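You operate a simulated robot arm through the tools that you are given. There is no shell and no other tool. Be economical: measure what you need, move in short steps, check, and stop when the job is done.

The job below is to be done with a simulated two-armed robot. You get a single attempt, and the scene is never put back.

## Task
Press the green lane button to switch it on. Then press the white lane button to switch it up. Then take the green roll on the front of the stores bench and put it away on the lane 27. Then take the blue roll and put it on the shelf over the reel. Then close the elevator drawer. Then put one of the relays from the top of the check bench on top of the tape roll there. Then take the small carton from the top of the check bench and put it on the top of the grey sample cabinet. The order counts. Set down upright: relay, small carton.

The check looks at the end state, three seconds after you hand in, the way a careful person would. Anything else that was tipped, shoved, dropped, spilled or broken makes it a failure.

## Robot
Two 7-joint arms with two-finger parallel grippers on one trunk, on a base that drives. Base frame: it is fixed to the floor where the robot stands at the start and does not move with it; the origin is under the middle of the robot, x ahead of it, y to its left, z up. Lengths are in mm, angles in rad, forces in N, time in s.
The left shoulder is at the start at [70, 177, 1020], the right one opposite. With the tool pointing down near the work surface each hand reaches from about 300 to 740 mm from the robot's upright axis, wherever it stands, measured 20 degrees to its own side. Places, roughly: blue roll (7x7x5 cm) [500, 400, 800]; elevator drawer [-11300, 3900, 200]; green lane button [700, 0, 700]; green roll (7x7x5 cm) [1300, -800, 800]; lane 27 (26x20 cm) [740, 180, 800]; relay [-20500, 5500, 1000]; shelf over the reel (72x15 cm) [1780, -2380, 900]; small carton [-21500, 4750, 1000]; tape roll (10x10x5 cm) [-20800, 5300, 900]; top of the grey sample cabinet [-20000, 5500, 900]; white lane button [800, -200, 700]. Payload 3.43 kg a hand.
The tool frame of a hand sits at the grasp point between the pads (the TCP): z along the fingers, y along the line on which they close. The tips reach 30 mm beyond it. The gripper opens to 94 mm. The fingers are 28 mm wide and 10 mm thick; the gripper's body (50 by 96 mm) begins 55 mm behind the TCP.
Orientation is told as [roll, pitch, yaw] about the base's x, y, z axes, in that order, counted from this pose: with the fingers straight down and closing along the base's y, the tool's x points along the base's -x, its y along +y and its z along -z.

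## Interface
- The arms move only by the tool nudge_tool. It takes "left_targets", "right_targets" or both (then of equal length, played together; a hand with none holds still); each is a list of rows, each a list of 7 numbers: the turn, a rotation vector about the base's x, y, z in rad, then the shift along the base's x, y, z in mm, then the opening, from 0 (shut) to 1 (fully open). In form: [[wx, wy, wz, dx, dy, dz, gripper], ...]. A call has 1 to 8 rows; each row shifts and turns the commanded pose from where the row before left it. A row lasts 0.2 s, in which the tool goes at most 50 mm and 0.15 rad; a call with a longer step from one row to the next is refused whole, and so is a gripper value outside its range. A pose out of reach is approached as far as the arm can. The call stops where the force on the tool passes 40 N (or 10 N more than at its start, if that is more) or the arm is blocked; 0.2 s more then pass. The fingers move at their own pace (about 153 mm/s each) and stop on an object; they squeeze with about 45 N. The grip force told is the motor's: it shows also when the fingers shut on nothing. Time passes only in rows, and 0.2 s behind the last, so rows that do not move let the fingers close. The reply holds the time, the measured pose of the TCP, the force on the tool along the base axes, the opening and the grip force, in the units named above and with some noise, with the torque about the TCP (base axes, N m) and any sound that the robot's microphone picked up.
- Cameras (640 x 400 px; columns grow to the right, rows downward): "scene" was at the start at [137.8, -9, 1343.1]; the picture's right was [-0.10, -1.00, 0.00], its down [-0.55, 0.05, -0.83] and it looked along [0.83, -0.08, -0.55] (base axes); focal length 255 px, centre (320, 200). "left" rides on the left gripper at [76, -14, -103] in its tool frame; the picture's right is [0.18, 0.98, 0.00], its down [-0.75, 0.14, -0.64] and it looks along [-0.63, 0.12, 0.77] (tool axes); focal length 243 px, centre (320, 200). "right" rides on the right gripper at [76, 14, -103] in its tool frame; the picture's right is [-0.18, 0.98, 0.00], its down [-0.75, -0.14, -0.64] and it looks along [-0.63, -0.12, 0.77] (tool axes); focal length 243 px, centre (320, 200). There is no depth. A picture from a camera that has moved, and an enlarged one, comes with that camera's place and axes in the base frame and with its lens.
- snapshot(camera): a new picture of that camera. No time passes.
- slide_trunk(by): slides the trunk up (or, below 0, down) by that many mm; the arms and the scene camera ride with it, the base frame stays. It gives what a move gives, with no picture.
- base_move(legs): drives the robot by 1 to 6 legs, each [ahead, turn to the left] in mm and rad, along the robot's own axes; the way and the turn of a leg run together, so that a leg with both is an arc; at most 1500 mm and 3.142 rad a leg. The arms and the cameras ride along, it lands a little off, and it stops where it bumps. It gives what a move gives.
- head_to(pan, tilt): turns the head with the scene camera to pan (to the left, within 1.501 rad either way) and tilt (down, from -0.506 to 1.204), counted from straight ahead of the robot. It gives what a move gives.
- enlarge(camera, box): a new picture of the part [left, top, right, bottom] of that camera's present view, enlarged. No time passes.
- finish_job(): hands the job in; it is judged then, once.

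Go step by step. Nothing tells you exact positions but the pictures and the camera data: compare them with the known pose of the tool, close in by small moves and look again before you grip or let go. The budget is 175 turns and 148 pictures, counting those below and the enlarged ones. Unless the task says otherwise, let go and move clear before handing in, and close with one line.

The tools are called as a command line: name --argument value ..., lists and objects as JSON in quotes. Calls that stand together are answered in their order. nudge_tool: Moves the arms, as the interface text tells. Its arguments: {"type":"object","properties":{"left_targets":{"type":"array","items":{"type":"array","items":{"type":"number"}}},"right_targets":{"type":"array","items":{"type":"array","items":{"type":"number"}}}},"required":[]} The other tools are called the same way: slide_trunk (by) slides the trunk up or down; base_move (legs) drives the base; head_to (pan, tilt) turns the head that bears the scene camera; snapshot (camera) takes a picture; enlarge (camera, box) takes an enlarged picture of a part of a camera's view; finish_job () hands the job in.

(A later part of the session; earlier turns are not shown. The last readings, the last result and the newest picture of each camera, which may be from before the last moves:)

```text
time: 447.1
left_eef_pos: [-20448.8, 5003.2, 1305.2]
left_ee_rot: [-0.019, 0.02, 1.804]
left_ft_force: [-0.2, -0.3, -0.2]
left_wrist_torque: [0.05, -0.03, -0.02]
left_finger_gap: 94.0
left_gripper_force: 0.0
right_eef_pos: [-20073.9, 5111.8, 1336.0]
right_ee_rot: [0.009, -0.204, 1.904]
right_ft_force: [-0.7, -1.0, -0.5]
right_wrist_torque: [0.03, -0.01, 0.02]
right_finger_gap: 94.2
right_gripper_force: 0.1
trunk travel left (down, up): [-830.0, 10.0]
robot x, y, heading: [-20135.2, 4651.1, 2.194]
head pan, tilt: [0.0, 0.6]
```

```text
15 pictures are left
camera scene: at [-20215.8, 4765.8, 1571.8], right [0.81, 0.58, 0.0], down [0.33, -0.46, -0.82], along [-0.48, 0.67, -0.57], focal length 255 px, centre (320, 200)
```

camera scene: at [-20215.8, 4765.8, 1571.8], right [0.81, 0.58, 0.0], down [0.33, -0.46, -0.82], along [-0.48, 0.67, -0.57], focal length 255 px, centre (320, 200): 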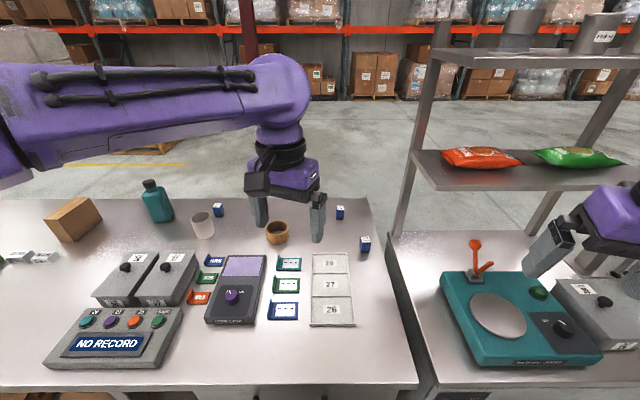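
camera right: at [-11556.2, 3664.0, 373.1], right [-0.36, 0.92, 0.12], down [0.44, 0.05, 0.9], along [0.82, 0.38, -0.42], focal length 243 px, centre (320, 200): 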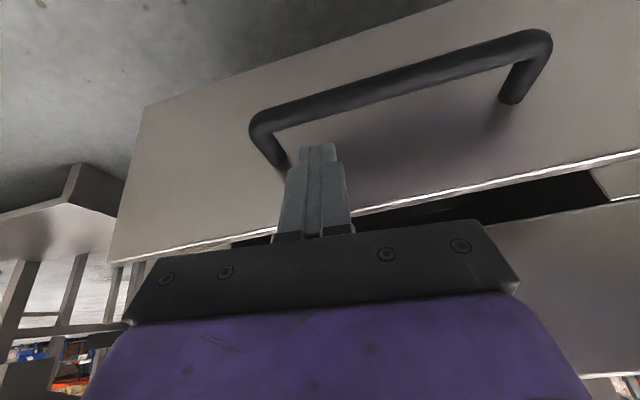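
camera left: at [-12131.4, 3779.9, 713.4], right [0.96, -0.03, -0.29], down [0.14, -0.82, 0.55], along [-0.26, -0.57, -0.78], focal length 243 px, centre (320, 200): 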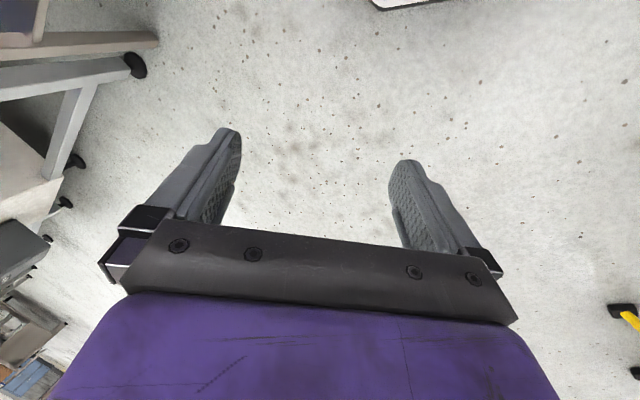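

I'm at the bench. I see tape roll, small blue-white cubes (relays), and the brown small carton. I enlarge to see the relays and tape.

enlarge --camera "scene" --box '[190, 180, 400, 300]'

```text
3.05 times, centred on (295, 240) of scene
camera zoom: at [-20215.8, 4765.8, 1571.8], right [0.81, 0.58, 0.0], down [0.33, -0.46, -0.82], along [-0.48, 0.67, -0.57], focal length 776 px, centre (396, 78)
```

zoom: 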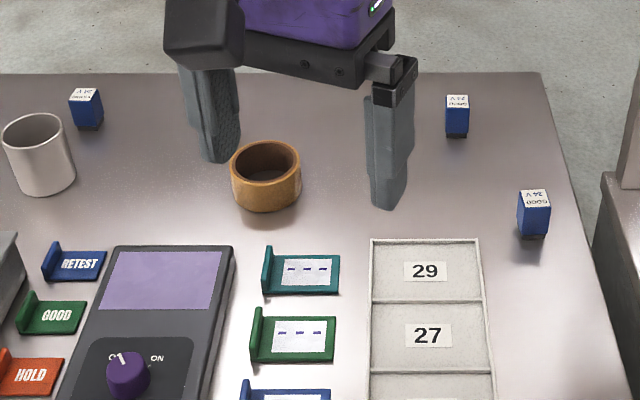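

The relays are small blue blocks standing on the bench; the tape is an open ring. I lower the trunk a bit, ease 85 mm closer, and square up the left hand.

slide_trunk --by -140

base_move --legs '[[85, 0]]'

nudge_tool --left_targets '[[0, 0, 0.13, 0, 20, 0, 1], [0, 0, 0.13, 0, 20, 0, 1], [0, 0, 0.13, 10, 20, 0, 1], [0.122, 0.0875, 0, 10, 20, 0, 1], [0.122, 0.0875, 0, 10, 20, 0, 1], [0.122, 0.0875, 0, 10, 20, 0, 1]]'

snapshot --camera "left"

```text
time: 448.8
left_eef_pos: [-20449.7, 5002.7, 1166.0]
left_ee_rot: [-0.019, 0.02, 1.803]
left_ft_force: [-0.2, -0.8, 1.0]
left_wrist_torque: [0.0, -0.01, -0.05]
left_finger_gap: 93.9
left_gripper_force: 0.1
right_eef_pos: [-20074.2, 5110.9, 1196.5]
right_ee_rot: [0.008, -0.202, 1.904]
right_ft_force: [-0.2, -0.1, 0.1]
right_wrist_torque: [-0.03, 0.03, 0.01]
right_finger_gap: 94.3
right_gripper_force: 0.0
trunk travel left (down, up): [-690.0, 150.0]
robot x, y, heading: [-20137.9, 4651.4, 2.188]
head pan, tilt: [0.0, 0.6]
```

```text
time: 449.9
left_eef_pos: [-20499.0, 5073.4, 1166.5]
left_ee_rot: [-0.019, 0.02, 1.803]
left_ft_force: [-0.7, 0.3, 1.0]
left_wrist_torque: [0.0, -0.06, 0.02]
left_finger_gap: 94.1
left_gripper_force: 0.0
right_eef_pos: [-20123.6, 5181.4, 1196.7]
right_ee_rot: [0.009, -0.205, 1.904]
right_ft_force: [-0.3, -0.3, 0.5]
right_wrist_torque: [0.01, 0.01, -0.03]
right_finger_gap: 94.1
right_gripper_force: 0.0
trunk travel left (down, up): [-690.0, 150.0]
robot x, y, heading: [-20184.5, 4724.4, 2.191]
head pan, tilt: [0.0, 0.6]
```

```text
time: 451.3
left_eef_pos: [-20460.3, 5194.0, 1166.1]
left_ee_rot: [-0.018, -0.435, 2.191]
left_ft_force: [0.6, 0.3, -0.2]
left_wrist_torque: [0.02, 0.0, 0.03]
left_finger_gap: 94.0
left_gripper_force: 0.1
right_eef_pos: [-20121.9, 5181.3, 1195.1]
right_ee_rot: [0.011, -0.201, 1.902]
right_ft_force: [0.1, -0.6, -0.7]
right_wrist_torque: [0.03, 0.0, 0.02]
right_finger_gap: 94.0
right_gripper_force: 0.1
trunk travel left (down, up): [-690.0, 150.0]
robot x, y, heading: [-20185.1, 4722.1, 2.194]
head pan, tilt: [0.0, 0.6]
```

```text
13 pictures are left
camera left: at [-20384.2, 5109.7, 1227.0], right [-0.71, -0.7, -0.09], down [-0.37, 0.25, 0.9], along [-0.61, 0.67, -0.43], focal length 243 px, centre (320, 200)
```

left: 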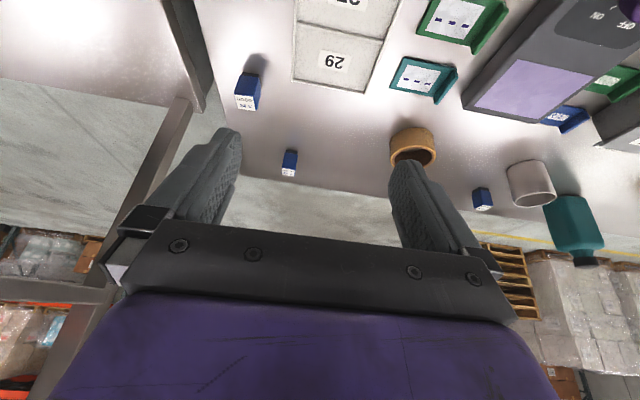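

Relay top centre ≈ (-20475,5400,942), bench ≈ 883; tape ≈ (-20770,5275). I bring the left hand to a pre-grasp above the relay.

nudge_tool --left_targets '[[0, 0, 0, 2, 35, -20, 1], [0, 0, 0, 2, 35, -25, 1], [0, 0, 0, 2, 35, -30, 1], [0, 0, 0, 1, 35, -30, 1], [0, 0, 0, 1, 35, -30, 1], [0, 0, 0, 0, 0, -25, 1]]'

snapshot --camera "left"

```text
time: 452.7
left_eef_pos: [-20453.0, 5309.8, 1054.9]
left_ee_rot: [-0.016, -0.429, 2.191]
left_ft_force: [1.3, 0.0, -0.5]
left_wrist_torque: [-0.01, 0.0, 0.01]
left_finger_gap: 94.1
left_gripper_force: 0.1
left hand out of reach, approached as far as the arm can: row 4, 5
right_eef_pos: [-20122.0, 5182.9, 1194.5]
right_ee_rot: [0.011, -0.202, 1.903]
right_ft_force: [0.2, -0.1, -0.4]
right_wrist_torque: [0.03, 0.04, -0.01]
right_finger_gap: 94.1
right_gripper_force: 0.1
trunk travel left (down, up): [-690.0, 150.0]
robot x, y, heading: [-20186.4, 4722.3, 2.186]
head pan, tilt: [0.0, 0.6]
```

```text
12 pictures are left
camera left: at [-20378.1, 5224.6, 1117.3], right [-0.71, -0.7, -0.09], down [-0.37, 0.25, 0.9], along [-0.61, 0.67, -0.44], focal length 243 px, centre (320, 200)
```

left: 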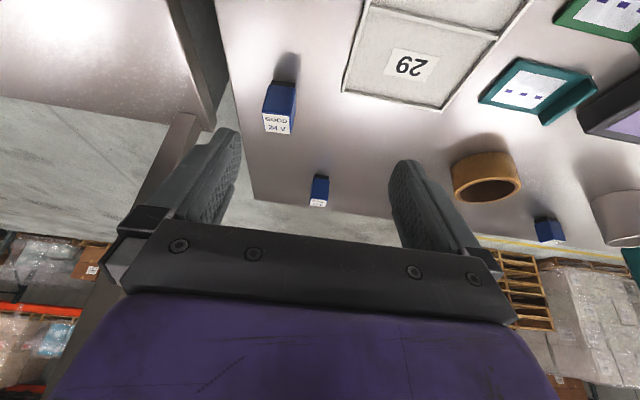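

The left arm runs out of reach there; the right shoulder lines up with the relay. I withdraw the left hand and bring the right one over.

nudge_tool --left_targets '[[0, 0, 0, -15, -38, 10, 1], [0, 0, 0, -15, -38, 10, 1], [0, 0, 0, -15, -38, 10, 1], [0, 0, 0, -15, -38, 10, 1], [0, 0, 0, -15, -38, 10, 1], [0, 0, 0, -15, -38, 10, 1], [0, 0, 0, -15, -38, 10, 1], [0, 0, 0, 0, 0, 0, 1]]' --right_targets '[[0.0254, 0.018, 0.036, -38, 18, 0, 1], [0.0254, 0.018, 0.036, -38, 18, 0, 1], [0.0254, 0.018, 0.036, -38, 18, -8, 1], [0.0254, 0.018, 0.036, -38, 18, -10, 1], [0.0254, 0.018, 0.036, -38, 18, -10, 1], [0.0254, 0.018, 0.036, -38, 18, -10, 1], [0.0254, 0.018, 0.036, -38, 18, -10, 1], [0.0254, 0.018, 0.036, -38, 18, -10, 1]]'

snapshot --camera "right"

```text
time: 454.5
left_eef_pos: [-20555.8, 5042.0, 1124.9]
left_ee_rot: [-0.018, -0.428, 2.193]
left_ft_force: [-0.4, -0.1, 0.0]
left_wrist_torque: [-0.01, 0.0, 0.0]
left_finger_gap: 94.1
left_gripper_force: 0.0
right_eef_pos: [-20427.3, 5327.5, 1137.3]
right_ee_rot: [0.047, -0.448, 2.178]
right_ft_force: [0.0, -0.1, 0.0]
right_wrist_torque: [-0.02, 0.0, 0.02]
right_finger_gap: 94.0
right_gripper_force: 0.2
trunk travel left (down, up): [-690.0, 150.0]
robot x, y, heading: [-20182.0, 4723.4, 2.194]
head pan, tilt: [0.0, 0.6]
```

```text
11 pictures are left
camera right: at [-20371.2, 5229.6, 1196.0], right [-0.89, -0.44, 0.12], down [-0.09, 0.43, 0.9], along [-0.45, 0.79, -0.42], focal length 243 px, centre (320, 200)
```

right: 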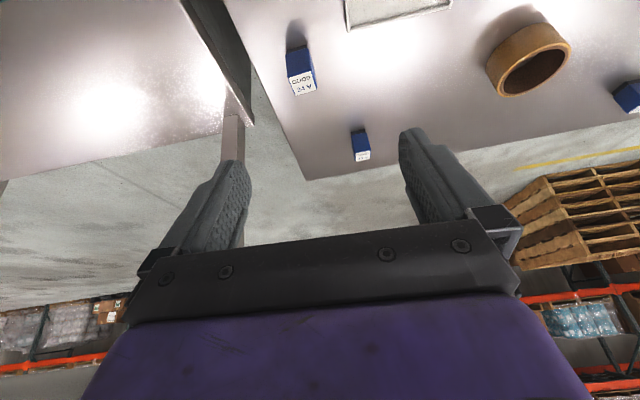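

Right hand has good reach. I move to the pre-grasp along its tilt.

nudge_tool --right_targets '[[0, 0, 0, -7, 12, -36, 0.9], [0, 0, 0, -7, 13, -36, 0.9], [0, 0, 0, -7, 12, -36, 0.9], [0, 0, 0, -6, 13, -35, 0.9]]'

snapshot --camera "right"

```text
time: 455.5
left_eef_pos: [-20557.0, 5042.7, 1124.9]
left_ee_rot: [-0.019, -0.43, 2.195]
left_ft_force: [-0.4, 0.4, -1.0]
left_wrist_torque: [-0.03, 0.03, -0.02]
left_finger_gap: 93.7
left_gripper_force: 0.0
right_eef_pos: [-20456.6, 5377.0, 994.8]
right_ee_rot: [0.045, -0.448, 2.18]
right_ft_force: [0.0, 0.9, 0.0]
right_wrist_torque: [-0.02, 0.01, 0.0]
right_finger_gap: 84.4
right_gripper_force: 0.1
trunk travel left (down, up): [-690.0, 150.0]
robot x, y, heading: [-20182.0, 4723.3, 2.191]
head pan, tilt: [0.0, 0.6]
```

```text
10 pictures are left
camera right: at [-20399.8, 5278.6, 1053.1], right [-0.89, -0.44, 0.12], down [-0.09, 0.43, 0.9], along [-0.45, 0.79, -0.42], focal length 243 px, centre (320, 200)
```

right: 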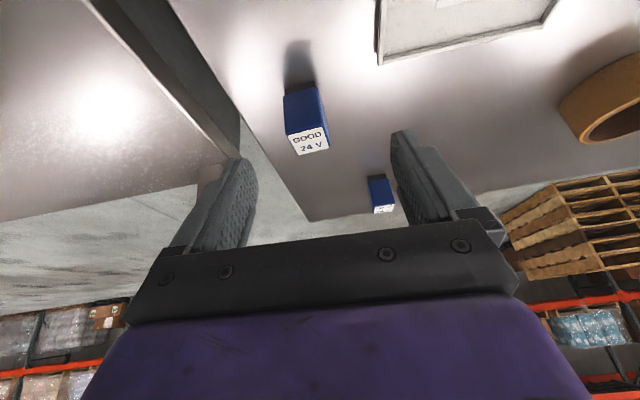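

Relay is centred between the fingers. Descend along the tilt and close.

nudge_tool --right_targets '[[0, 0, 0, -4, 8, -25, 0.9], [0, 0, 0, -4, 8, -25, 0.9], [0, 0, 0, -4, 9, -22, 0.9], [0, 0, 0, 0, 0, 0, 0], [0, 0, 0, 0, 0, 0, 0], [0, 0, 0, 0, 0, 0, 0], [0, 0, 0, 0, 0, 40, 0], [0, 0, 0, 0, 0, 40, 0]]'

snapshot --camera "right"

```text
time: 457.3
left_eef_pos: [-20557.7, 5039.5, 1126.2]
left_ee_rot: [-0.02, -0.431, 2.192]
left_ft_force: [0.2, -0.3, 0.3]
left_wrist_torque: [0.01, 0.0, -0.01]
left_finger_gap: 94.1
left_gripper_force: 0.0
right_eef_pos: [-20466.8, 5398.0, 1001.8]
right_ee_rot: [0.045, -0.45, 2.179]
right_ft_force: [-0.5, -0.6, -0.4]
right_wrist_torque: [-0.01, -0.01, 0.02]
right_finger_gap: 32.8
right_gripper_force: 45.1
trunk travel left (down, up): [-690.0, 150.0]
robot x, y, heading: [-20185.7, 4725.2, 2.193]
head pan, tilt: [0.0, 0.6]
```

```text
9 pictures are left
camera right: at [-20410.6, 5301.1, 1062.1], right [-0.89, -0.44, 0.12], down [-0.09, 0.43, 0.9], along [-0.45, 0.79, -0.42], focal length 243 px, centre (320, 200)
```

right: 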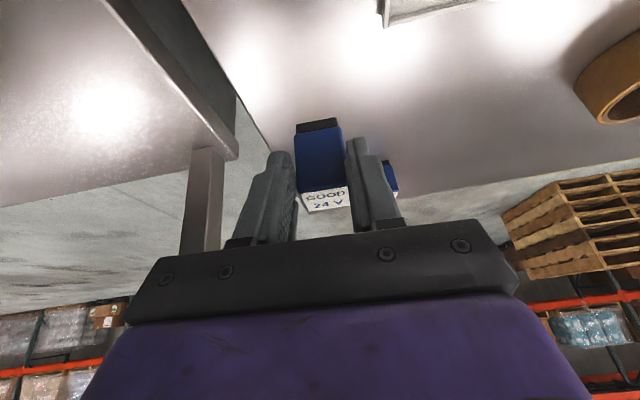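

Relay held upright (32.8 mm). I raise it, back off, and shift the base 308 mm left so the tape is in line with the right arm.

nudge_tool --right_targets '[[0, 0, 0, 0, 0, 40, 0], [0, 0, 0, 10, -14, 35, 0], [0, 0, 0, 20, -28, 25, 0], [0, 0, 0, 20, -28, 20, 0], [0, 0, 0, 20, -28, 10, 0], [0, 0, 0, 18, -25, 0, 0]]'

slide_trunk --by 140

base_move --legs '[[-220, 0], [0, 1.571], [310, 0], [0, -1.571]]'

```text
time: 458.7
left_eef_pos: [-20556.4, 5041.0, 1125.2]
left_ee_rot: [-0.019, -0.432, 2.194]
left_ft_force: [-0.2, -0.3, -0.5]
left_wrist_torque: [0.01, 0.02, -0.02]
left_finger_gap: 93.9
left_gripper_force: 0.1
right_eef_pos: [-20377.3, 5275.7, 1134.2]
right_ee_rot: [0.047, -0.45, 2.18]
right_ft_force: [0.1, 0.4, -0.3]
right_wrist_torque: [-0.01, 0.0, 0.0]
right_finger_gap: 33.2
right_gripper_force: 45.1
trunk travel left (down, up): [-690.0, 150.0]
robot x, y, heading: [-20187.9, 4720.3, 2.19]
head pan, tilt: [0.0, 0.6]
```

```text
time: 460.4
left_eef_pos: [-20556.2, 5041.0, 1266.2]
left_ee_rot: [-0.019, -0.431, 2.193]
left_ft_force: [-0.6, -0.9, 0.1]
left_wrist_torque: [-0.01, -0.01, 0.01]
left_finger_gap: 94.0
left_gripper_force: 0.0
right_eef_pos: [-20379.6, 5276.9, 1273.5]
right_ee_rot: [0.046, -0.449, 2.181]
right_ft_force: [-1.0, -0.5, 0.4]
right_wrist_torque: [-0.02, -0.03, -0.03]
right_finger_gap: 33.0
right_gripper_force: 44.6
trunk travel left (down, up): [-830.0, 10.0]
robot x, y, heading: [-20186.0, 4720.7, 2.189]
head pan, tilt: [0.0, 0.6]
```

```text
time: 471.4
left_eef_pos: [-20685.4, 4666.5, 1265.7]
left_ee_rot: [-0.022, -0.428, 2.222]
left_ft_force: [-0.5, 0.6, -0.2]
left_wrist_torque: [0.02, 0.04, -0.02]
left_finger_gap: 93.9
left_gripper_force: 0.1
right_eef_pos: [-20515.1, 4906.1, 1274.0]
right_ee_rot: [0.046, -0.449, 2.208]
right_ft_force: [-0.1, 0.2, -0.7]
right_wrist_torque: [-0.01, -0.03, -0.01]
right_finger_gap: 32.9
right_gripper_force: 44.5
trunk travel left (down, up): [-830.0, 10.0]
robot x, y, heading: [-20307.6, 4360.6, 2.212]
head pan, tilt: [0.0, 0.6]
```

Now I advance to the bench and lower the trunk.

base_move --legs '[[0, -0.018], [230, 0]]'

slide_trunk --by -140

snapshot --camera "right"

```text
time: 473.5
left_eef_pos: [-20814.1, 4856.4, 1265.7]
left_ee_rot: [-0.021, -0.433, 2.202]
left_ft_force: [-0.3, 0.1, -0.4]
left_wrist_torque: [0.05, 0.0, 0.04]
left_finger_gap: 94.1
left_gripper_force: 0.1
right_eef_pos: [-20638.2, 5093.2, 1275.2]
right_ee_rot: [0.045, -0.452, 2.19]
right_ft_force: [0.4, -0.1, 0.6]
right_wrist_torque: [0.03, 0.0, 0.02]
right_finger_gap: 33.1
right_gripper_force: 45.2
trunk travel left (down, up): [-830.0, 10.0]
robot x, y, heading: [-20441.0, 4541.8, 2.192]
head pan, tilt: [0.0, 0.6]
```

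```text
time: 475.1
left_eef_pos: [-20815.4, 4858.3, 1126.4]
left_ee_rot: [-0.018, -0.432, 2.202]
left_ft_force: [-0.1, -0.5, -0.5]
left_wrist_torque: [0.02, -0.01, -0.02]
left_finger_gap: 94.4
left_gripper_force: 0.2
right_eef_pos: [-20639.5, 5095.6, 1133.6]
right_ee_rot: [0.046, -0.45, 2.19]
right_ft_force: [0.8, 0.6, -0.8]
right_wrist_torque: [-0.02, 0.01, -0.01]
right_finger_gap: 32.8
right_gripper_force: 45.0
trunk travel left (down, up): [-690.0, 150.0]
robot x, y, heading: [-20437.3, 4544.0, 2.198]
head pan, tilt: [0.0, 0.6]
```

```text
8 pictures are left
camera right: at [-20582.7, 4997.9, 1192.8], right [-0.88, -0.45, 0.12], down [-0.09, 0.43, 0.9], along [-0.46, 0.78, -0.42], focal length 243 px, centre (320, 200)
```

right: 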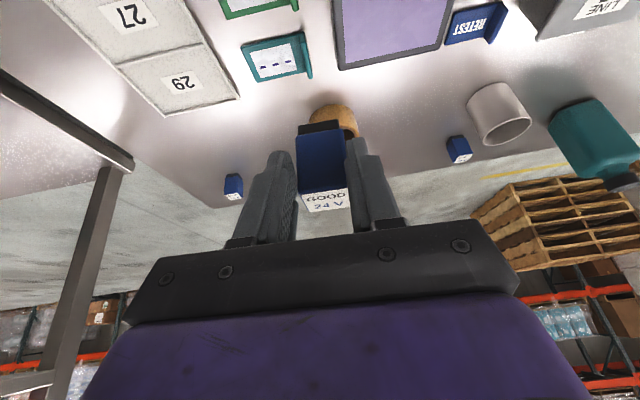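

Tape roll is straight ahead behind the relay. I approach to 60 mm short of the near rim and look.

nudge_tool --right_targets '[[0, 0, 0, -17, 24, -25, 0], [0, 0, 0, -17, 24, -30, 0], [0, 0, 0, -18, 23, -34, 0], [0, 0, 0, -17, 24, -34, 0]]'

snapshot --camera "right"

```text
time: 476.1
left_eef_pos: [-20816.7, 4858.2, 1125.1]
left_ee_rot: [-0.02, -0.429, 2.205]
left_ft_force: [-0.5, 0.1, -0.3]
left_wrist_torque: [0.0, -0.02, 0.02]
left_finger_gap: 94.0
left_gripper_force: 0.0
right_eef_pos: [-20708.5, 5192.0, 1009.4]
right_ee_rot: [0.045, -0.45, 2.191]
right_ft_force: [0.0, 0.4, -0.4]
right_wrist_torque: [-0.05, -0.03, 0.01]
right_finger_gap: 33.2
right_gripper_force: 45.3
trunk travel left (down, up): [-690.0, 150.0]
robot x, y, heading: [-20438.7, 4543.2, 2.199]
head pan, tilt: [0.0, 0.6]
```

```text
7 pictures are left
camera right: at [-20652.7, 5094.3, 1068.5], right [-0.88, -0.45, 0.12], down [-0.1, 0.43, 0.9], along [-0.46, 0.78, -0.42], focal length 243 px, centre (320, 200)
```

right: 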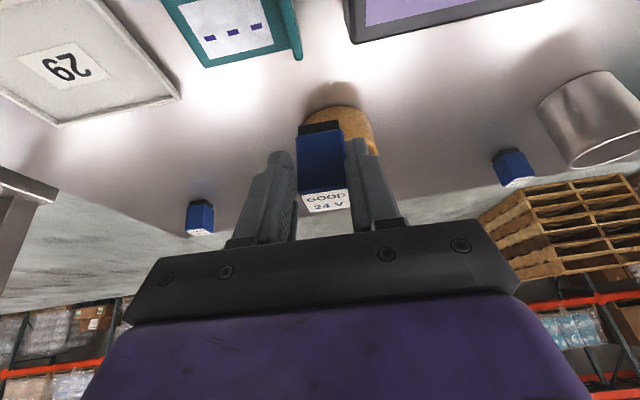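

Tape centre is ~10 mm left of the hand's line, near rim ≈77 mm ahead. I move there at height and check from the head camera.

nudge_tool --right_targets '[[0, 0, 0, -18, 19, 0, 0], [0, 0, 0, -18, 19, 0, 0], [0, 0, 0, -17, 18.5, 0, 0], [0, 0, 0, 0, 0, -15, 0], [0, 0, 0, 0, 0, -10, 0]]'

enlarge --camera "scene" --box '[330, 190, 450, 265]'

```text
time: 477.3
left_eef_pos: [-20816.0, 4858.8, 1125.1]
left_ee_rot: [-0.018, -0.43, 2.204]
left_ft_force: [-0.3, -0.3, -0.4]
left_wrist_torque: [0.0, 0.01, 0.03]
left_finger_gap: 94.1
left_gripper_force: 0.2
right_eef_pos: [-20762.4, 5246.6, 985.7]
right_ee_rot: [0.046, -0.45, 2.19]
right_ft_force: [-0.2, 0.3, -0.7]
right_wrist_torque: [-0.05, -0.03, 0.0]
right_finger_gap: 33.1
right_gripper_force: 45.0
trunk travel left (down, up): [-690.0, 150.0]
robot x, y, heading: [-20441.0, 4543.3, 2.199]
head pan, tilt: [0.0, 0.6]
```

```text
5.33 times, centred on (390, 228) of scene
camera zoom: at [-20522.3, 4656.2, 1431.8], right [0.81, 0.59, 0.0], down [0.33, -0.46, -0.82], along [-0.49, 0.67, -0.57], focal length 1359 px, centre (-53, 53)
```

zoom: 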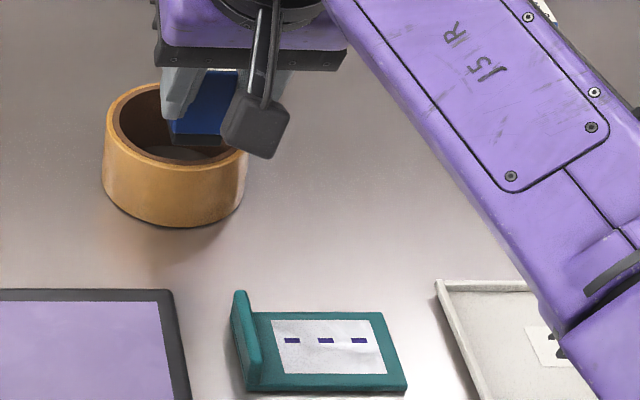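

Clear view: relay is ~14 mm right of the ring's middle and slightly too deep. I correct left/back, lower 10 mm, and re-check.

nudge_tool --right_targets '[[0, 0, 0, -3.5, -7, 0, 0], [0, 0, 0, -3.2, -7.7, 0, 0], [0, 0, 0, 0, 0, -10, 0]]'

enlarge --camera "scene" --box '[330, 190, 410, 240]'

```text
time: 478.1
left_eef_pos: [-20814.3, 4858.4, 1125.9]
left_ee_rot: [-0.018, -0.429, 2.202]
left_ft_force: [-0.4, 0.7, -0.4]
left_wrist_torque: [0.03, 0.02, -0.01]
left_finger_gap: 93.9
left_gripper_force: 0.1
right_eef_pos: [-20770.3, 5232.8, 976.7]
right_ee_rot: [0.045, -0.448, 2.191]
right_ft_force: [-0.5, 0.2, -1.3]
right_wrist_torque: [-0.07, -0.01, 0.04]
right_finger_gap: 32.9
right_gripper_force: 45.5
trunk travel left (down, up): [-690.0, 150.0]
robot x, y, heading: [-20438.7, 4546.1, 2.205]
head pan, tilt: [0.0, 0.6]
```

```text
8.00 times, centred on (370, 215) of scene
camera zoom: at [-20522.4, 4656.5, 1431.8], right [0.81, 0.59, 0.0], down [0.33, -0.46, -0.82], along [-0.49, 0.67, -0.57], focal length 2038 px, centre (-80, 80)
```

zoom: 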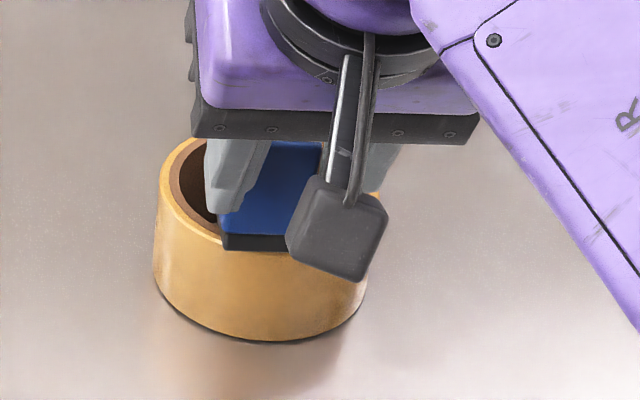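

Laterally centred now. I shift 6 mm forward and lower slowly, watching the force.

nudge_tool --right_targets '[[0, 0, 0, -3.5, 4.9, 0, 0], [0, 0, 0, 0, 0, -3, 0], [0, 0, 0, 0, 0, -2, 0], [0, 0, 0, 0, 0, 0, 0]]'

nudge_tool --right_targets '[[0, 0, 0, 0, 0, -2, 0], [0, 0, 0, 0, 0, 0, 0]]'

nudge_tool --right_targets '[[0, 0, 0, 0, 0, -2, 0], [0, 0, 0, 0, 0, 0, 0]]'

```text
time: 479.1
left_eef_pos: [-20814.9, 4858.0, 1126.5]
left_ee_rot: [-0.02, -0.431, 2.203]
left_ft_force: [-0.6, 0.1, 0.5]
left_wrist_torque: [0.01, -0.01, 0.03]
left_finger_gap: 94.2
left_gripper_force: 0.1
right_eef_pos: [-20772.4, 5235.5, 972.7]
right_ee_rot: [0.045, -0.453, 2.191]
right_ft_force: [-0.4, 1.2, 3.0]
right_wrist_torque: [0.17, 0.03, 0.0]
right_finger_gap: 32.7
right_gripper_force: 45.3
trunk travel left (down, up): [-690.0, 150.0]
robot x, y, heading: [-20443.0, 4541.6, 2.199]
head pan, tilt: [0.0, 0.6]
```

```text
time: 479.7
left_eef_pos: [-20813.7, 4856.2, 1127.3]
left_ee_rot: [-0.021, -0.434, 2.204]
left_ft_force: [0.2, 0.5, 0.1]
left_wrist_torque: [0.01, 0.02, 0.0]
left_finger_gap: 94.1
left_gripper_force: 0.1
right_eef_pos: [-20772.4, 5236.1, 971.6]
right_ee_rot: [0.046, -0.456, 2.194]
right_ft_force: [-0.5, 4.2, 14.9]
right_wrist_torque: [0.79, 0.2, 0.03]
right_finger_gap: 32.7
right_gripper_force: 44.9
trunk travel left (down, up): [-690.0, 150.0]
robot x, y, heading: [-20437.1, 4542.2, 2.199]
head pan, tilt: [0.0, 0.6]
```

```text
time: 480.3
left_eef_pos: [-20814.3, 4855.0, 1126.6]
left_ee_rot: [-0.022, -0.433, 2.205]
left_ft_force: [0.0, -0.3, 0.2]
left_wrist_torque: [0.03, 0.01, -0.01]
left_finger_gap: 93.9
left_gripper_force: 0.1
right_eef_pos: [-20770.6, 5235.8, 971.2]
right_ee_rot: [0.045, -0.458, 2.192]
right_ft_force: [-3.2, 6.3, 24.8]
right_wrist_torque: [1.28, 0.45, 0.12]
right_finger_gap: 32.8
right_gripper_force: 45.0
trunk travel left (down, up): [-690.0, 150.0]
robot x, y, heading: [-20443.7, 4544.3, 2.197]
head pan, tilt: [0.0, 0.6]
```

Contact with the rim at z≈933. I unload most of the pressure and look before releasing.

nudge_tool --right_targets '[[0, 0, 0, 0, 0, 3, 0], [0, 0, 0, 0, 0, 0, 0]]'

enlarge --camera "scene" --box '[330, 190, 410, 240]'

```text
time: 480.9
left_eef_pos: [-20814.7, 4855.3, 1126.3]
left_ee_rot: [-0.023, -0.433, 2.203]
left_ft_force: [-0.3, -0.1, 0.5]
left_wrist_torque: [0.04, -0.01, -0.05]
left_finger_gap: 94.2
left_gripper_force: 0.0
right_eef_pos: [-20770.4, 5236.2, 970.5]
right_ee_rot: [0.044, -0.451, 2.191]
right_ft_force: [-2.5, 1.5, 17.0]
right_wrist_torque: [0.75, 0.36, 0.04]
right_finger_gap: 32.6
right_gripper_force: 45.1
trunk travel left (down, up): [-690.0, 150.0]
robot x, y, heading: [-20442.1, 4542.9, 2.203]
head pan, tilt: [0.0, 0.6]
```

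```text
8.00 times, centred on (370, 215) of scene
camera zoom: at [-20521.4, 4652.7, 1432.1], right [0.81, 0.59, 0.0], down [0.33, -0.45, -0.83], along [-0.49, 0.67, -0.56], focal length 2038 px, centre (-80, 80)
```

zoom: 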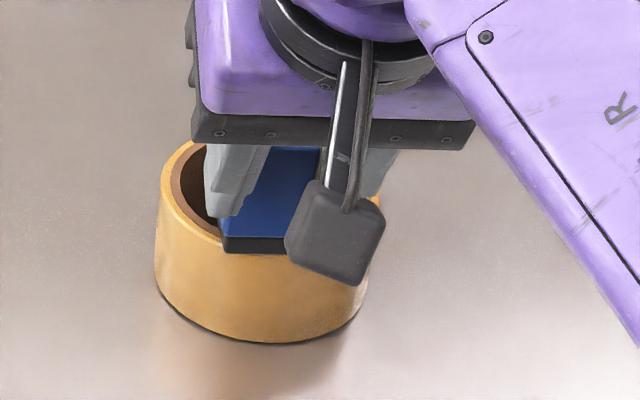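

Seated on the front rim but slightly outward; I lift a touch, shift 4 mm deeper, and set down again.

nudge_tool --right_targets '[[0, 0, 0, 0, 0, 5, 0], [0, 0, 0, -2.3, 3.3, 0, 0], [0, 0, 0, 0, 0, -2, 0], [0, 0, 0, 0, 0, 0, 0]]'

nudge_tool --right_targets '[[0, 0, 0, 0, 0, -1.5, 0], [0, 0, 0, 0, 0, 0, 0]]'

```text
time: 481.9
left_eef_pos: [-20815.7, 4857.7, 1126.3]
left_ee_rot: [-0.02, -0.431, 2.203]
left_ft_force: [0.5, 0.4, -0.9]
left_wrist_torque: [0.02, -0.02, -0.02]
left_finger_gap: 93.9
left_gripper_force: 0.0
right_eef_pos: [-20773.1, 5239.9, 971.8]
right_ee_rot: [0.046, -0.45, 2.189]
right_ft_force: [0.1, -1.3, -0.3]
right_wrist_torque: [-0.03, -0.02, -0.02]
right_finger_gap: 32.9
right_gripper_force: 45.0
trunk travel left (down, up): [-690.0, 150.0]
robot x, y, heading: [-20439.6, 4546.3, 2.199]
head pan, tilt: [0.0, 0.6]
```

```text
time: 482.5
left_eef_pos: [-20813.8, 4857.4, 1126.5]
left_ee_rot: [-0.018, -0.431, 2.204]
left_ft_force: [0.4, 0.0, 0.2]
left_wrist_torque: [-0.02, 0.02, 0.01]
left_finger_gap: 94.0
left_gripper_force: 0.1
right_eef_pos: [-20774.7, 5241.1, 972.5]
right_ee_rot: [0.044, -0.451, 2.191]
right_ft_force: [0.8, 0.0, 2.4]
right_wrist_torque: [0.08, -0.07, -0.01]
right_finger_gap: 32.7
right_gripper_force: 45.5
trunk travel left (down, up): [-690.0, 150.0]
robot x, y, heading: [-20438.6, 4543.7, 2.2]
head pan, tilt: [0.0, 0.6]
```

Light contact. I open gently and withdraw along the finger axis.

nudge_tool --right_targets '[[0, 0, 0, 0, 0, -0.5, 0.55], [0, 0, 0, 0, 0, 0, 0.6], [0, 0, 0, 0, 0, 0, 0.6], [0, 0, 0, 5, -7, 18, 0.6], [0, 0, 0, 10, -14, 36, 0.6], [0, 0, 0, 10, -14, 40, 0.6], [0, 0, 0, 15, -20, 40, 0.6], [0, 0, 0, 20, -28, 20, 0.6]]'

enlarge --camera "scene" --box '[0, 150, 440, 390]'

```text
time: 484.3
left_eef_pos: [-20814.8, 4856.7, 1125.8]
left_ee_rot: [-0.018, -0.43, 2.203]
left_ft_force: [0.6, 1.0, 0.5]
left_wrist_torque: [0.05, 0.01, -0.01]
left_finger_gap: 93.8
left_gripper_force: 0.1
right_eef_pos: [-20712.8, 5155.5, 1126.7]
right_ee_rot: [0.045, -0.45, 2.192]
right_ft_force: [-0.4, 0.1, 0.3]
right_wrist_torque: [-0.02, 0.01, 0.0]
right_finger_gap: 56.2
right_gripper_force: 0.0
trunk travel left (down, up): [-690.0, 150.0]
robot x, y, heading: [-20442.0, 4543.2, 2.197]
head pan, tilt: [0.0, 0.6]
```

```text
1.45 times, centred on (220, 270) of scene
camera zoom: at [-20521.0, 4655.1, 1432.0], right [0.81, 0.59, 0.0], down [0.33, -0.46, -0.83], along [-0.49, 0.67, -0.56], focal length 371 px, centre (466, 98)
```

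zoom: 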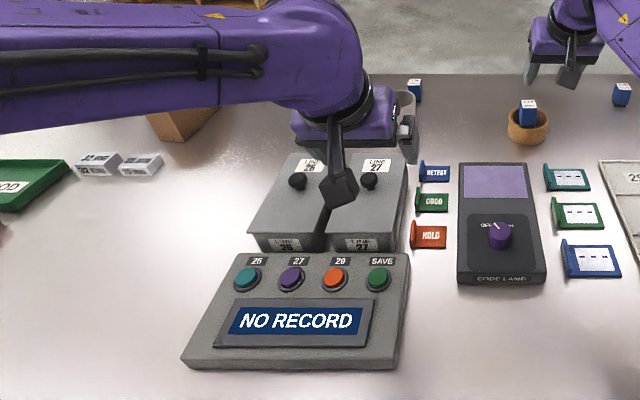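

The relay stands upright on the tape roll. Next the small carton at the bench's left end: I raise, back off, and shift about 500 mm left.

slide_trunk --by 140

base_move --legs '[[-220, 0], [0, 1.571], [503, 0], [0, -1.575], [215, 0]]'

```text
time: 486.0
left_eef_pos: [-20815.4, 4857.9, 1266.1]
left_ee_rot: [-0.018, -0.431, 2.204]
left_ft_force: [0.1, 0.1, 0.0]
left_wrist_torque: [-0.03, 0.0, -0.03]
left_finger_gap: 93.9
left_gripper_force: 0.1
right_eef_pos: [-20714.5, 5157.1, 1264.8]
right_ee_rot: [0.046, -0.45, 2.19]
right_ft_force: [0.3, -0.5, -0.7]
right_wrist_torque: [0.01, 0.0, 0.02]
right_finger_gap: 56.0
right_gripper_force: 0.1
trunk travel left (down, up): [-830.0, 10.0]
robot x, y, heading: [-20437.4, 4545.1, 2.2]
head pan, tilt: [0.0, 0.6]
```

```text
time: 499.2
left_eef_pos: [-21195.0, 4583.7, 1266.8]
left_ee_rot: [-0.021, -0.433, 2.16]
left_ft_force: [-0.3, 0.6, -0.3]
left_wrist_torque: [0.04, -0.03, 0.02]
left_finger_gap: 93.9
left_gripper_force: 0.0
right_eef_pos: [-21081.1, 4877.0, 1267.6]
right_ee_rot: [0.044, -0.451, 2.147]
right_ft_force: [0.8, 0.0, 0.7]
right_wrist_torque: [-0.01, 0.02, 0.0]
right_finger_gap: 56.1
right_gripper_force: 0.0
trunk travel left (down, up): [-830.0, 10.0]
robot x, y, heading: [-20836.9, 4256.2, 2.157]
head pan, tilt: [0.0, 0.6]
```

base_move --legs '[[0, 0.036]]'

slide_trunk --by -140

nudge_tool --left_targets '[[0, 0, 0, -31, 11, 0, 1], [0, 0, 0, -31, 11, 0, 1], [0, 0, 0, -31, 11, 0, 1], [0, 0, 0, -31, 11, 0, 1]]'

snapshot --camera "left"

```text
time: 500.0
left_eef_pos: [-21206.7, 4574.1, 1266.0]
left_ee_rot: [-0.016, -0.431, 2.195]
left_ft_force: [0.0, 0.1, 0.5]
left_wrist_torque: [0.0, 0.0, 0.0]
left_finger_gap: 93.9
left_gripper_force: 0.1
right_eef_pos: [-21103.1, 4871.7, 1264.7]
right_ee_rot: [0.049, -0.449, 2.183]
right_ft_force: [0.2, -0.2, 0.4]
right_wrist_torque: [-0.06, 0.02, 0.04]
right_finger_gap: 56.5
right_gripper_force: 0.0
trunk travel left (down, up): [-830.0, 10.0]
robot x, y, heading: [-20836.0, 4254.8, 2.192]
head pan, tilt: [0.0, 0.6]
```

```text
time: 501.6
left_eef_pos: [-21207.4, 4570.6, 1125.0]
left_ee_rot: [-0.021, -0.431, 2.196]
left_ft_force: [1.1, 0.3, 0.0]
left_wrist_torque: [-0.01, 0.0, -0.01]
left_finger_gap: 94.3
left_gripper_force: 0.1
right_eef_pos: [-21104.8, 4869.2, 1125.9]
right_ee_rot: [0.045, -0.451, 2.185]
right_ft_force: [-0.3, -1.0, -0.4]
right_wrist_torque: [0.02, -0.01, 0.02]
right_finger_gap: 56.6
right_gripper_force: 0.0
trunk travel left (down, up): [-690.0, 150.0]
robot x, y, heading: [-20837.9, 4251.0, 2.196]
head pan, tilt: [0.0, 0.6]
```

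```text
time: 502.6
left_eef_pos: [-21334.7, 4618.2, 1126.0]
left_ee_rot: [-0.022, -0.428, 2.196]
left_ft_force: [-0.6, -0.2, -0.2]
left_wrist_torque: [0.02, -0.01, -0.01]
left_finger_gap: 94.1
left_gripper_force: 0.1
right_eef_pos: [-21105.9, 4870.8, 1125.0]
right_ee_rot: [0.045, -0.448, 2.182]
right_ft_force: [0.2, 0.0, 0.4]
right_wrist_torque: [-0.03, 0.0, 0.01]
right_finger_gap: 56.4
right_gripper_force: 0.0
trunk travel left (down, up): [-690.0, 150.0]
robot x, y, heading: [-20832.6, 4255.8, 2.2]
head pan, tilt: [0.0, 0.6]
```

```text
2 pictures are left
camera left: at [-21259.6, 4534.3, 1187.9], right [-0.7, -0.7, -0.1], down [-0.37, 0.25, 0.89], along [-0.61, 0.66, -0.44], focal length 243 px, centre (320, 200)
```

left: 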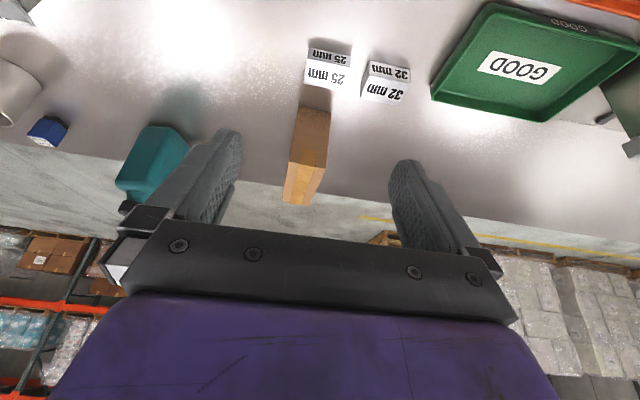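

The small carton is about 60 mm wide across, long axis pointing away from me, front edge near (-21438,4768), top ≈ 975. I ease 30 mm closer, tilt the left hand more and go to pre-grasp.

base_move --legs '[[30, 0]]'

nudge_tool --left_targets '[[0.081, 0.058, 0, -18, 26, -15, 1], [0.081, 0.058, 0, -18, 26, -28, 1], [0.081, 0.058, 0, -17, 27, -31, 1]]'

```text
time: 503.5
left_eef_pos: [-21346.6, 4636.4, 1130.9]
left_ee_rot: [-0.02, -0.44, 2.195]
left_ft_force: [0.6, -0.6, 0.4]
left_wrist_torque: [0.05, 0.03, 0.0]
left_finger_gap: 94.2
left_gripper_force: 0.1
right_eef_pos: [-21117.3, 4888.4, 1130.5]
right_ee_rot: [0.047, -0.458, 2.185]
right_ft_force: [-0.3, -0.4, 1.0]
right_wrist_torque: [0.05, 0.03, 0.02]
right_finger_gap: 56.2
right_gripper_force: 0.1
trunk travel left (down, up): [-690.0, 150.0]
robot x, y, heading: [-20853.5, 4280.9, 2.186]
head pan, tilt: [0.0, 0.6]
```

```text
time: 504.3
left_eef_pos: [-21403.1, 4723.0, 1050.8]
left_ee_rot: [-0.022, -0.729, 2.195]
left_ft_force: [-0.3, -0.3, 0.0]
left_wrist_torque: [0.0, -0.01, 0.03]
left_finger_gap: 94.2
left_gripper_force: 0.0
right_eef_pos: [-21123.0, 4896.8, 1123.5]
right_ee_rot: [0.047, -0.448, 2.184]
right_ft_force: [0.3, 0.5, 0.0]
right_wrist_torque: [-0.04, 0.0, -0.01]
right_finger_gap: 56.6
right_gripper_force: 0.1
trunk travel left (down, up): [-690.0, 150.0]
robot x, y, heading: [-20853.8, 4277.0, 2.196]
head pan, tilt: [0.0, 0.6]
```

nudge_tool --left_targets '[[0, 0, 0, -13, 17, -24, 1], [0, 0, 0, -13, 17, -24, 1], [0, 0, 0, -13, 17, -24, 1]]'

snapshot --camera "left"

```text
time: 505.1
left_eef_pos: [-21443.7, 4771.1, 982.4]
left_ee_rot: [-0.022, -0.73, 2.197]
left_ft_force: [0.2, -0.7, -0.1]
left_wrist_torque: [-0.01, 0.0, -0.01]
left_finger_gap: 94.0
left_gripper_force: 0.0
right_eef_pos: [-21123.0, 4893.2, 1126.1]
right_ee_rot: [0.045, -0.449, 2.183]
right_ft_force: [0.5, -0.8, -0.2]
right_wrist_torque: [-0.05, 0.01, -0.01]
right_finger_gap: 56.3
right_gripper_force: 0.1
trunk travel left (down, up): [-690.0, 150.0]
robot x, y, heading: [-20854.9, 4280.8, 2.19]
head pan, tilt: [0.0, 0.6]
```

```text
1 pictures are left
camera left: at [-21362.1, 4677.3, 1007.9], right [-0.72, -0.68, -0.14], down [-0.21, 0.02, 0.98], along [-0.66, 0.74, -0.15], focal length 243 px, centre (320, 200)
```

left: 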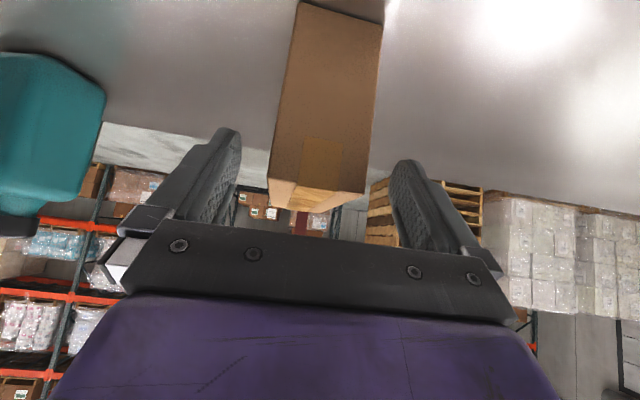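

Carton is ~47 mm wide, 100 high, well centred between the fingers. I go in 36 mm more and grip.

nudge_tool --left_targets '[[0, 0, 0, -7, 10, -14, 1], [0, 0, 0, -7, 10, -14, 1], [0, 0, 0, 0, 0, 0, 0], [0, 0, 0, 0, 0, 0, 0], [0, 0, 0, 0, 0, 0, 0], [0, 0, 0, 0, 0, 15, 0], [0, 0, 0, 0, 0, 25, 0]]'

```text
time: 506.7
left_eef_pos: [-21456.7, 4792.3, 993.7]
left_ee_rot: [-0.023, -0.729, 2.198]
left_ft_force: [0.4, 0.3, -3.9]
left_wrist_torque: [-0.22, -0.14, 0.0]
left_finger_gap: 64.9
left_gripper_force: 45.2
right_eef_pos: [-21121.5, 4893.7, 1125.1]
right_ee_rot: [0.046, -0.45, 2.184]
right_ft_force: [0.3, 0.9, 0.2]
right_wrist_torque: [0.02, 0.0, 0.04]
right_finger_gap: 56.5
right_gripper_force: 0.1
trunk travel left (down, up): [-690.0, 150.0]
robot x, y, heading: [-20851.9, 4281.1, 2.192]
head pan, tilt: [0.0, 0.6]
```

Carton held (65 mm, ~0.4 kg). I lift it well clear, draw both hands in, then raise the trunk and back away.

nudge_tool --left_targets '[[0, 0, 0, 0, 0, 40, 0], [0, 0, 0, 0, 0, 40, 0], [0, 0, 0, 22, -31, 10, 0], [0, 0, 0, 23, -32, 10, 0], [0, 0, 0, 23, -32, 0, 0], [0, 0, 0, 23, -32, 0, 0], [0, 0, 0, 23, -32, 0, 0], [0, 0, 0, 22, -31, 0, 0]]' --right_targets '[[0, 0, 0, 11, -15, 0, 0.6], [0, 0, 0, 11, -15, 0, 0.6], [0, 0, 0, 11, -15, 0, 0.6], [0, 0, 0, 11, -15, 0, 0.6], [0, 0, 0, 11, -15, 0, 0.6], [0, 0, 0, 11, -15, 0, 0.6], [0, 0, 0, 11, -15, 0, 0.6], [0, 0, 0, 11, -15, 0, 0.6]]'

slide_trunk --by 140

base_move --legs '[[-220, 0], [0, -1.571], [1255, 0], [0, 1.571]]'

```text
time: 508.5
left_eef_pos: [-21342.6, 4633.1, 1092.1]
left_ee_rot: [-0.024, -0.73, 2.199]
left_ft_force: [-0.3, -0.3, -4.7]
left_wrist_torque: [-0.23, -0.16, -0.01]
left_finger_gap: 64.6
left_gripper_force: 45.4
left hand out of reach, approached as far as the arm can: row 8
right_eef_pos: [-21035.9, 4775.0, 1124.2]
right_ee_rot: [0.046, -0.448, 2.184]
right_ft_force: [-0.1, 0.3, 0.0]
right_wrist_torque: [0.01, -0.02, -0.02]
right_finger_gap: 56.5
right_gripper_force: 0.0
trunk travel left (down, up): [-690.0, 150.0]
robot x, y, heading: [-20854.3, 4281.1, 2.195]
head pan, tilt: [0.0, 0.6]
```

```text
time: 510.1
left_eef_pos: [-21341.5, 4632.9, 1233.2]
left_ee_rot: [-0.022, -0.73, 2.197]
left_ft_force: [0.5, -1.1, -4.3]
left_wrist_torque: [-0.21, -0.17, 0.02]
left_finger_gap: 64.6
left_gripper_force: 45.3
right_eef_pos: [-21035.2, 4774.8, 1265.6]
right_ee_rot: [0.046, -0.449, 2.182]
right_ft_force: [0.3, 0.2, -0.4]
right_wrist_torque: [0.03, -0.03, 0.03]
right_finger_gap: 56.6
right_gripper_force: 0.0
trunk travel left (down, up): [-830.0, 10.0]
robot x, y, heading: [-20852.5, 4276.5, 2.192]
head pan, tilt: [0.0, 0.6]
```

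```text
time: 525.5
left_eef_pos: [-20182.2, 5188.9, 1235.0]
left_ee_rot: [-0.022, -0.731, 2.2]
left_ft_force: [0.5, 0.2, -5.0]
left_wrist_torque: [-0.26, -0.11, 0.0]
left_finger_gap: 64.1
left_gripper_force: 45.1
right_eef_pos: [-19875.3, 5332.0, 1265.6]
right_ee_rot: [0.049, -0.45, 2.185]
right_ft_force: [0.2, 0.7, 0.0]
right_wrist_torque: [-0.02, -0.01, 0.01]
right_finger_gap: 56.5
right_gripper_force: 0.1
trunk travel left (down, up): [-830.0, 10.0]
robot x, y, heading: [-19695.1, 4833.2, 2.194]
head pan, tilt: [0.0, 0.6]
```

The carton is nearly above the cabinet's free left strip. I lower it to a safe height, then use the last picture to check.

nudge_tool --left_targets '[[0, 0, 0, 0, 0, -40, 0], [0, 0, 0, 0, 0, -40, 0], [0, 0, 0, 0, 0, -40, 0], [0, 0, 0, 0, 0, -40, 0], [0, 0, 0, 0, 0, -20, 0]]'

head_to --pan 0.25 --tilt 0.8

snapshot --camera "scene"

```text
time: 526.7
left_eef_pos: [-20183.7, 5189.0, 1053.2]
left_ee_rot: [-0.021, -0.73, 2.2]
left_ft_force: [-0.3, 0.8, -5.3]
left_wrist_torque: [-0.22, -0.14, 0.0]
left_finger_gap: 64.1
left_gripper_force: 45.1
right_eef_pos: [-19877.2, 5332.3, 1264.8]
right_ee_rot: [0.045, -0.45, 2.186]
right_ft_force: [0.2, -0.2, -0.2]
right_wrist_torque: [-0.01, 0.05, -0.01]
right_finger_gap: 56.4
right_gripper_force: 0.0
trunk travel left (down, up): [-830.0, 10.0]
robot x, y, heading: [-19689.8, 4835.7, 2.19]
head pan, tilt: [0.0, 0.6]
```

```text
time: 527.4
left_eef_pos: [-20183.7, 5188.8, 1053.4]
left_ee_rot: [-0.022, -0.729, 2.198]
left_ft_force: [-0.7, 0.2, -4.2]
left_wrist_torque: [-0.23, -0.15, 0.0]
left_finger_gap: 64.4
left_gripper_force: 44.5
right_eef_pos: [-19876.6, 5331.2, 1264.6]
right_ee_rot: [0.047, -0.45, 2.185]
right_ft_force: [-0.8, -0.1, 0.3]
right_wrist_torque: [0.02, -0.01, 0.0]
right_finger_gap: 56.6
right_gripper_force: 0.0
trunk travel left (down, up): [-830.0, 10.0]
robot x, y, heading: [-19691.9, 4836.9, 2.194]
head pan, tilt: [0.25, 0.799]
```

```text
0 pictures are left
camera scene: at [-19784.6, 4929.5, 1554.9], right [0.64, 0.77, 0.0], down [0.55, -0.46, -0.7], along [-0.53, 0.45, -0.72], focal length 255 px, centre (320, 200)
```

scene: 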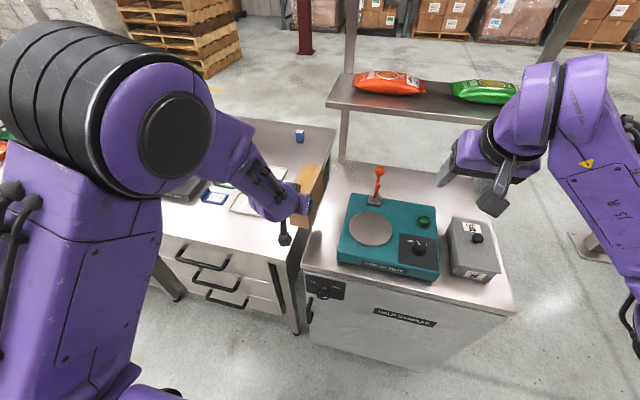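

The last view shows the carton must go ~38 mm to the right to sit fully between the cabinet's left edge and the teal device. I shift and lower.

nudge_tool --left_targets '[[0, 0, 0, 15.5, 11.1, 0, 0], [0, 0, 0, 15.4, 11.1, 0, 0], [0, 0, 0, 0, 0, -30, 0], [0, 0, 0, 0, 0, -25, 0], [0, 0, 0, 0, 0, -8, 0], [0, 0, 0, 0, 0, 0, 0]]'

```text
time: 528.8
left_eef_pos: [-20151.9, 5211.6, 987.8]
left_ee_rot: [-0.025, -0.727, 2.203]
left_ft_force: [1.3, -0.6, -3.4]
left_wrist_torque: [-0.23, -0.21, -0.01]
left_finger_gap: 64.1
left_gripper_force: 44.8
right_eef_pos: [-19874.9, 5331.0, 1266.6]
right_ee_rot: [0.045, -0.451, 2.183]
right_ft_force: [0.7, -0.1, -0.2]
right_wrist_torque: [-0.02, -0.01, 0.03]
right_finger_gap: 56.7
right_gripper_force: 0.1
trunk travel left (down, up): [-830.0, 10.0]
robot x, y, heading: [-19691.3, 4839.5, 2.191]
head pan, tilt: [0.25, 0.799]
```

nudge_tool --left_targets '[[0, 0, 0, 0, 0, -4, 0], [0, 0, 0, 0, 0, -3, 0], [0, 0, 0, 0, 0, 0, 0]]'

nudge_tool --left_targets '[[0, 0, 0, 0, 0, -3, 0], [0, 0, 0, 0, 0, -2, 0], [0, 0, 0, 0, 0, 0, 0]]'

```text
time: 529.6
left_eef_pos: [-20150.9, 5211.9, 981.9]
left_ee_rot: [-0.02, -0.727, 2.197]
left_ft_force: [-0.6, 0.5, -5.3]
left_wrist_torque: [-0.23, -0.15, 0.01]
left_finger_gap: 64.4
left_gripper_force: 45.4
right_eef_pos: [-19875.7, 5330.6, 1265.1]
right_ee_rot: [0.045, -0.45, 2.184]
right_ft_force: [-0.3, 0.5, -0.6]
right_wrist_torque: [0.0, 0.01, 0.02]
right_finger_gap: 56.5
right_gripper_force: 0.0
trunk travel left (down, up): [-830.0, 10.0]
robot x, y, heading: [-19696.0, 4834.8, 2.193]
head pan, tilt: [0.25, 0.799]
```

```text
time: 530.4
left_eef_pos: [-20151.5, 5211.4, 978.0]
left_ee_rot: [-0.022, -0.729, 2.198]
left_ft_force: [0.0, 0.1, -3.8]
left_wrist_torque: [-0.22, -0.16, 0.02]
left_finger_gap: 64.3
left_gripper_force: 44.8
right_eef_pos: [-19876.1, 5331.2, 1265.8]
right_ee_rot: [0.044, -0.449, 2.184]
right_ft_force: [-0.1, -0.6, 0.1]
right_wrist_torque: [0.0, 0.03, -0.02]
right_finger_gap: 56.6
right_gripper_force: 0.0
trunk travel left (down, up): [-830.0, 10.0]
robot x, y, heading: [-19691.5, 4840.7, 2.19]
head pan, tilt: [0.25, 0.799]
```

nudge_tool --left_targets '[[0, 0, 0, 0, 0, -3, 0], [0, 0, 0, 0, 0, -2, 0], [0, 0, 0, 0, 0, 0, 0]]'

nudge_tool --left_targets '[[0, 0, 0, 0, 0, -2, 0], [0, 0, 0, 0, 0, -2, 0], [0, 0, 0, 0, 0, 0, 0]]'

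nudge_tool --left_targets '[[0, 0, 0, 0, 0, -2, 0], [0, 0, 0, 0, 0, -2, 0], [0, 0, 0, 0, 0, 0, 0]]'

```text
time: 531.2
left_eef_pos: [-20150.5, 5210.9, 972.4]
left_ee_rot: [-0.023, -0.731, 2.198]
left_ft_force: [-0.7, -0.1, -4.3]
left_wrist_torque: [-0.26, -0.14, -0.03]
left_finger_gap: 64.1
left_gripper_force: 44.8
right_eef_pos: [-19875.1, 5331.8, 1264.3]
right_ee_rot: [0.046, -0.45, 2.185]
right_ft_force: [-0.5, -0.5, 0.4]
right_wrist_torque: [0.02, 0.0, 0.01]
right_finger_gap: 56.6
right_gripper_force: 0.1
trunk travel left (down, up): [-830.0, 10.0]
robot x, y, heading: [-19692.2, 4835.2, 2.196]
head pan, tilt: [0.25, 0.799]
```

```text
time: 532.0
left_eef_pos: [-20150.6, 5211.8, 970.1]
left_ee_rot: [-0.024, -0.729, 2.199]
left_ft_force: [0.9, 0.6, -4.5]
left_wrist_torque: [-0.21, -0.17, -0.01]
left_finger_gap: 64.3
left_gripper_force: 44.7
right_eef_pos: [-19877.6, 5331.5, 1264.8]
right_ee_rot: [0.046, -0.45, 2.185]
right_ft_force: [-0.4, 0.3, -0.3]
right_wrist_torque: [-0.03, 0.01, -0.01]
right_finger_gap: 56.3
right_gripper_force: 0.0
trunk travel left (down, up): [-830.0, 10.0]
robot x, y, heading: [-19691.8, 4835.6, 2.195]
head pan, tilt: [0.25, 0.799]
```

```text
time: 532.8
left_eef_pos: [-20152.1, 5212.0, 965.6]
left_ee_rot: [-0.023, -0.729, 2.2]
left_ft_force: [-0.7, -1.1, -4.3]
left_wrist_torque: [-0.25, -0.17, 0.04]
left_finger_gap: 64.4
left_gripper_force: 45.4
right_eef_pos: [-19876.1, 5331.5, 1265.9]
right_ee_rot: [0.045, -0.451, 2.185]
right_ft_force: [0.6, -0.2, -0.5]
right_wrist_torque: [0.03, 0.03, -0.01]
right_finger_gap: 56.4
right_gripper_force: 0.1
trunk travel left (down, up): [-830.0, 10.0]
robot x, y, heading: [-19694.0, 4837.0, 2.194]
head pan, tilt: [0.25, 0.799]
```

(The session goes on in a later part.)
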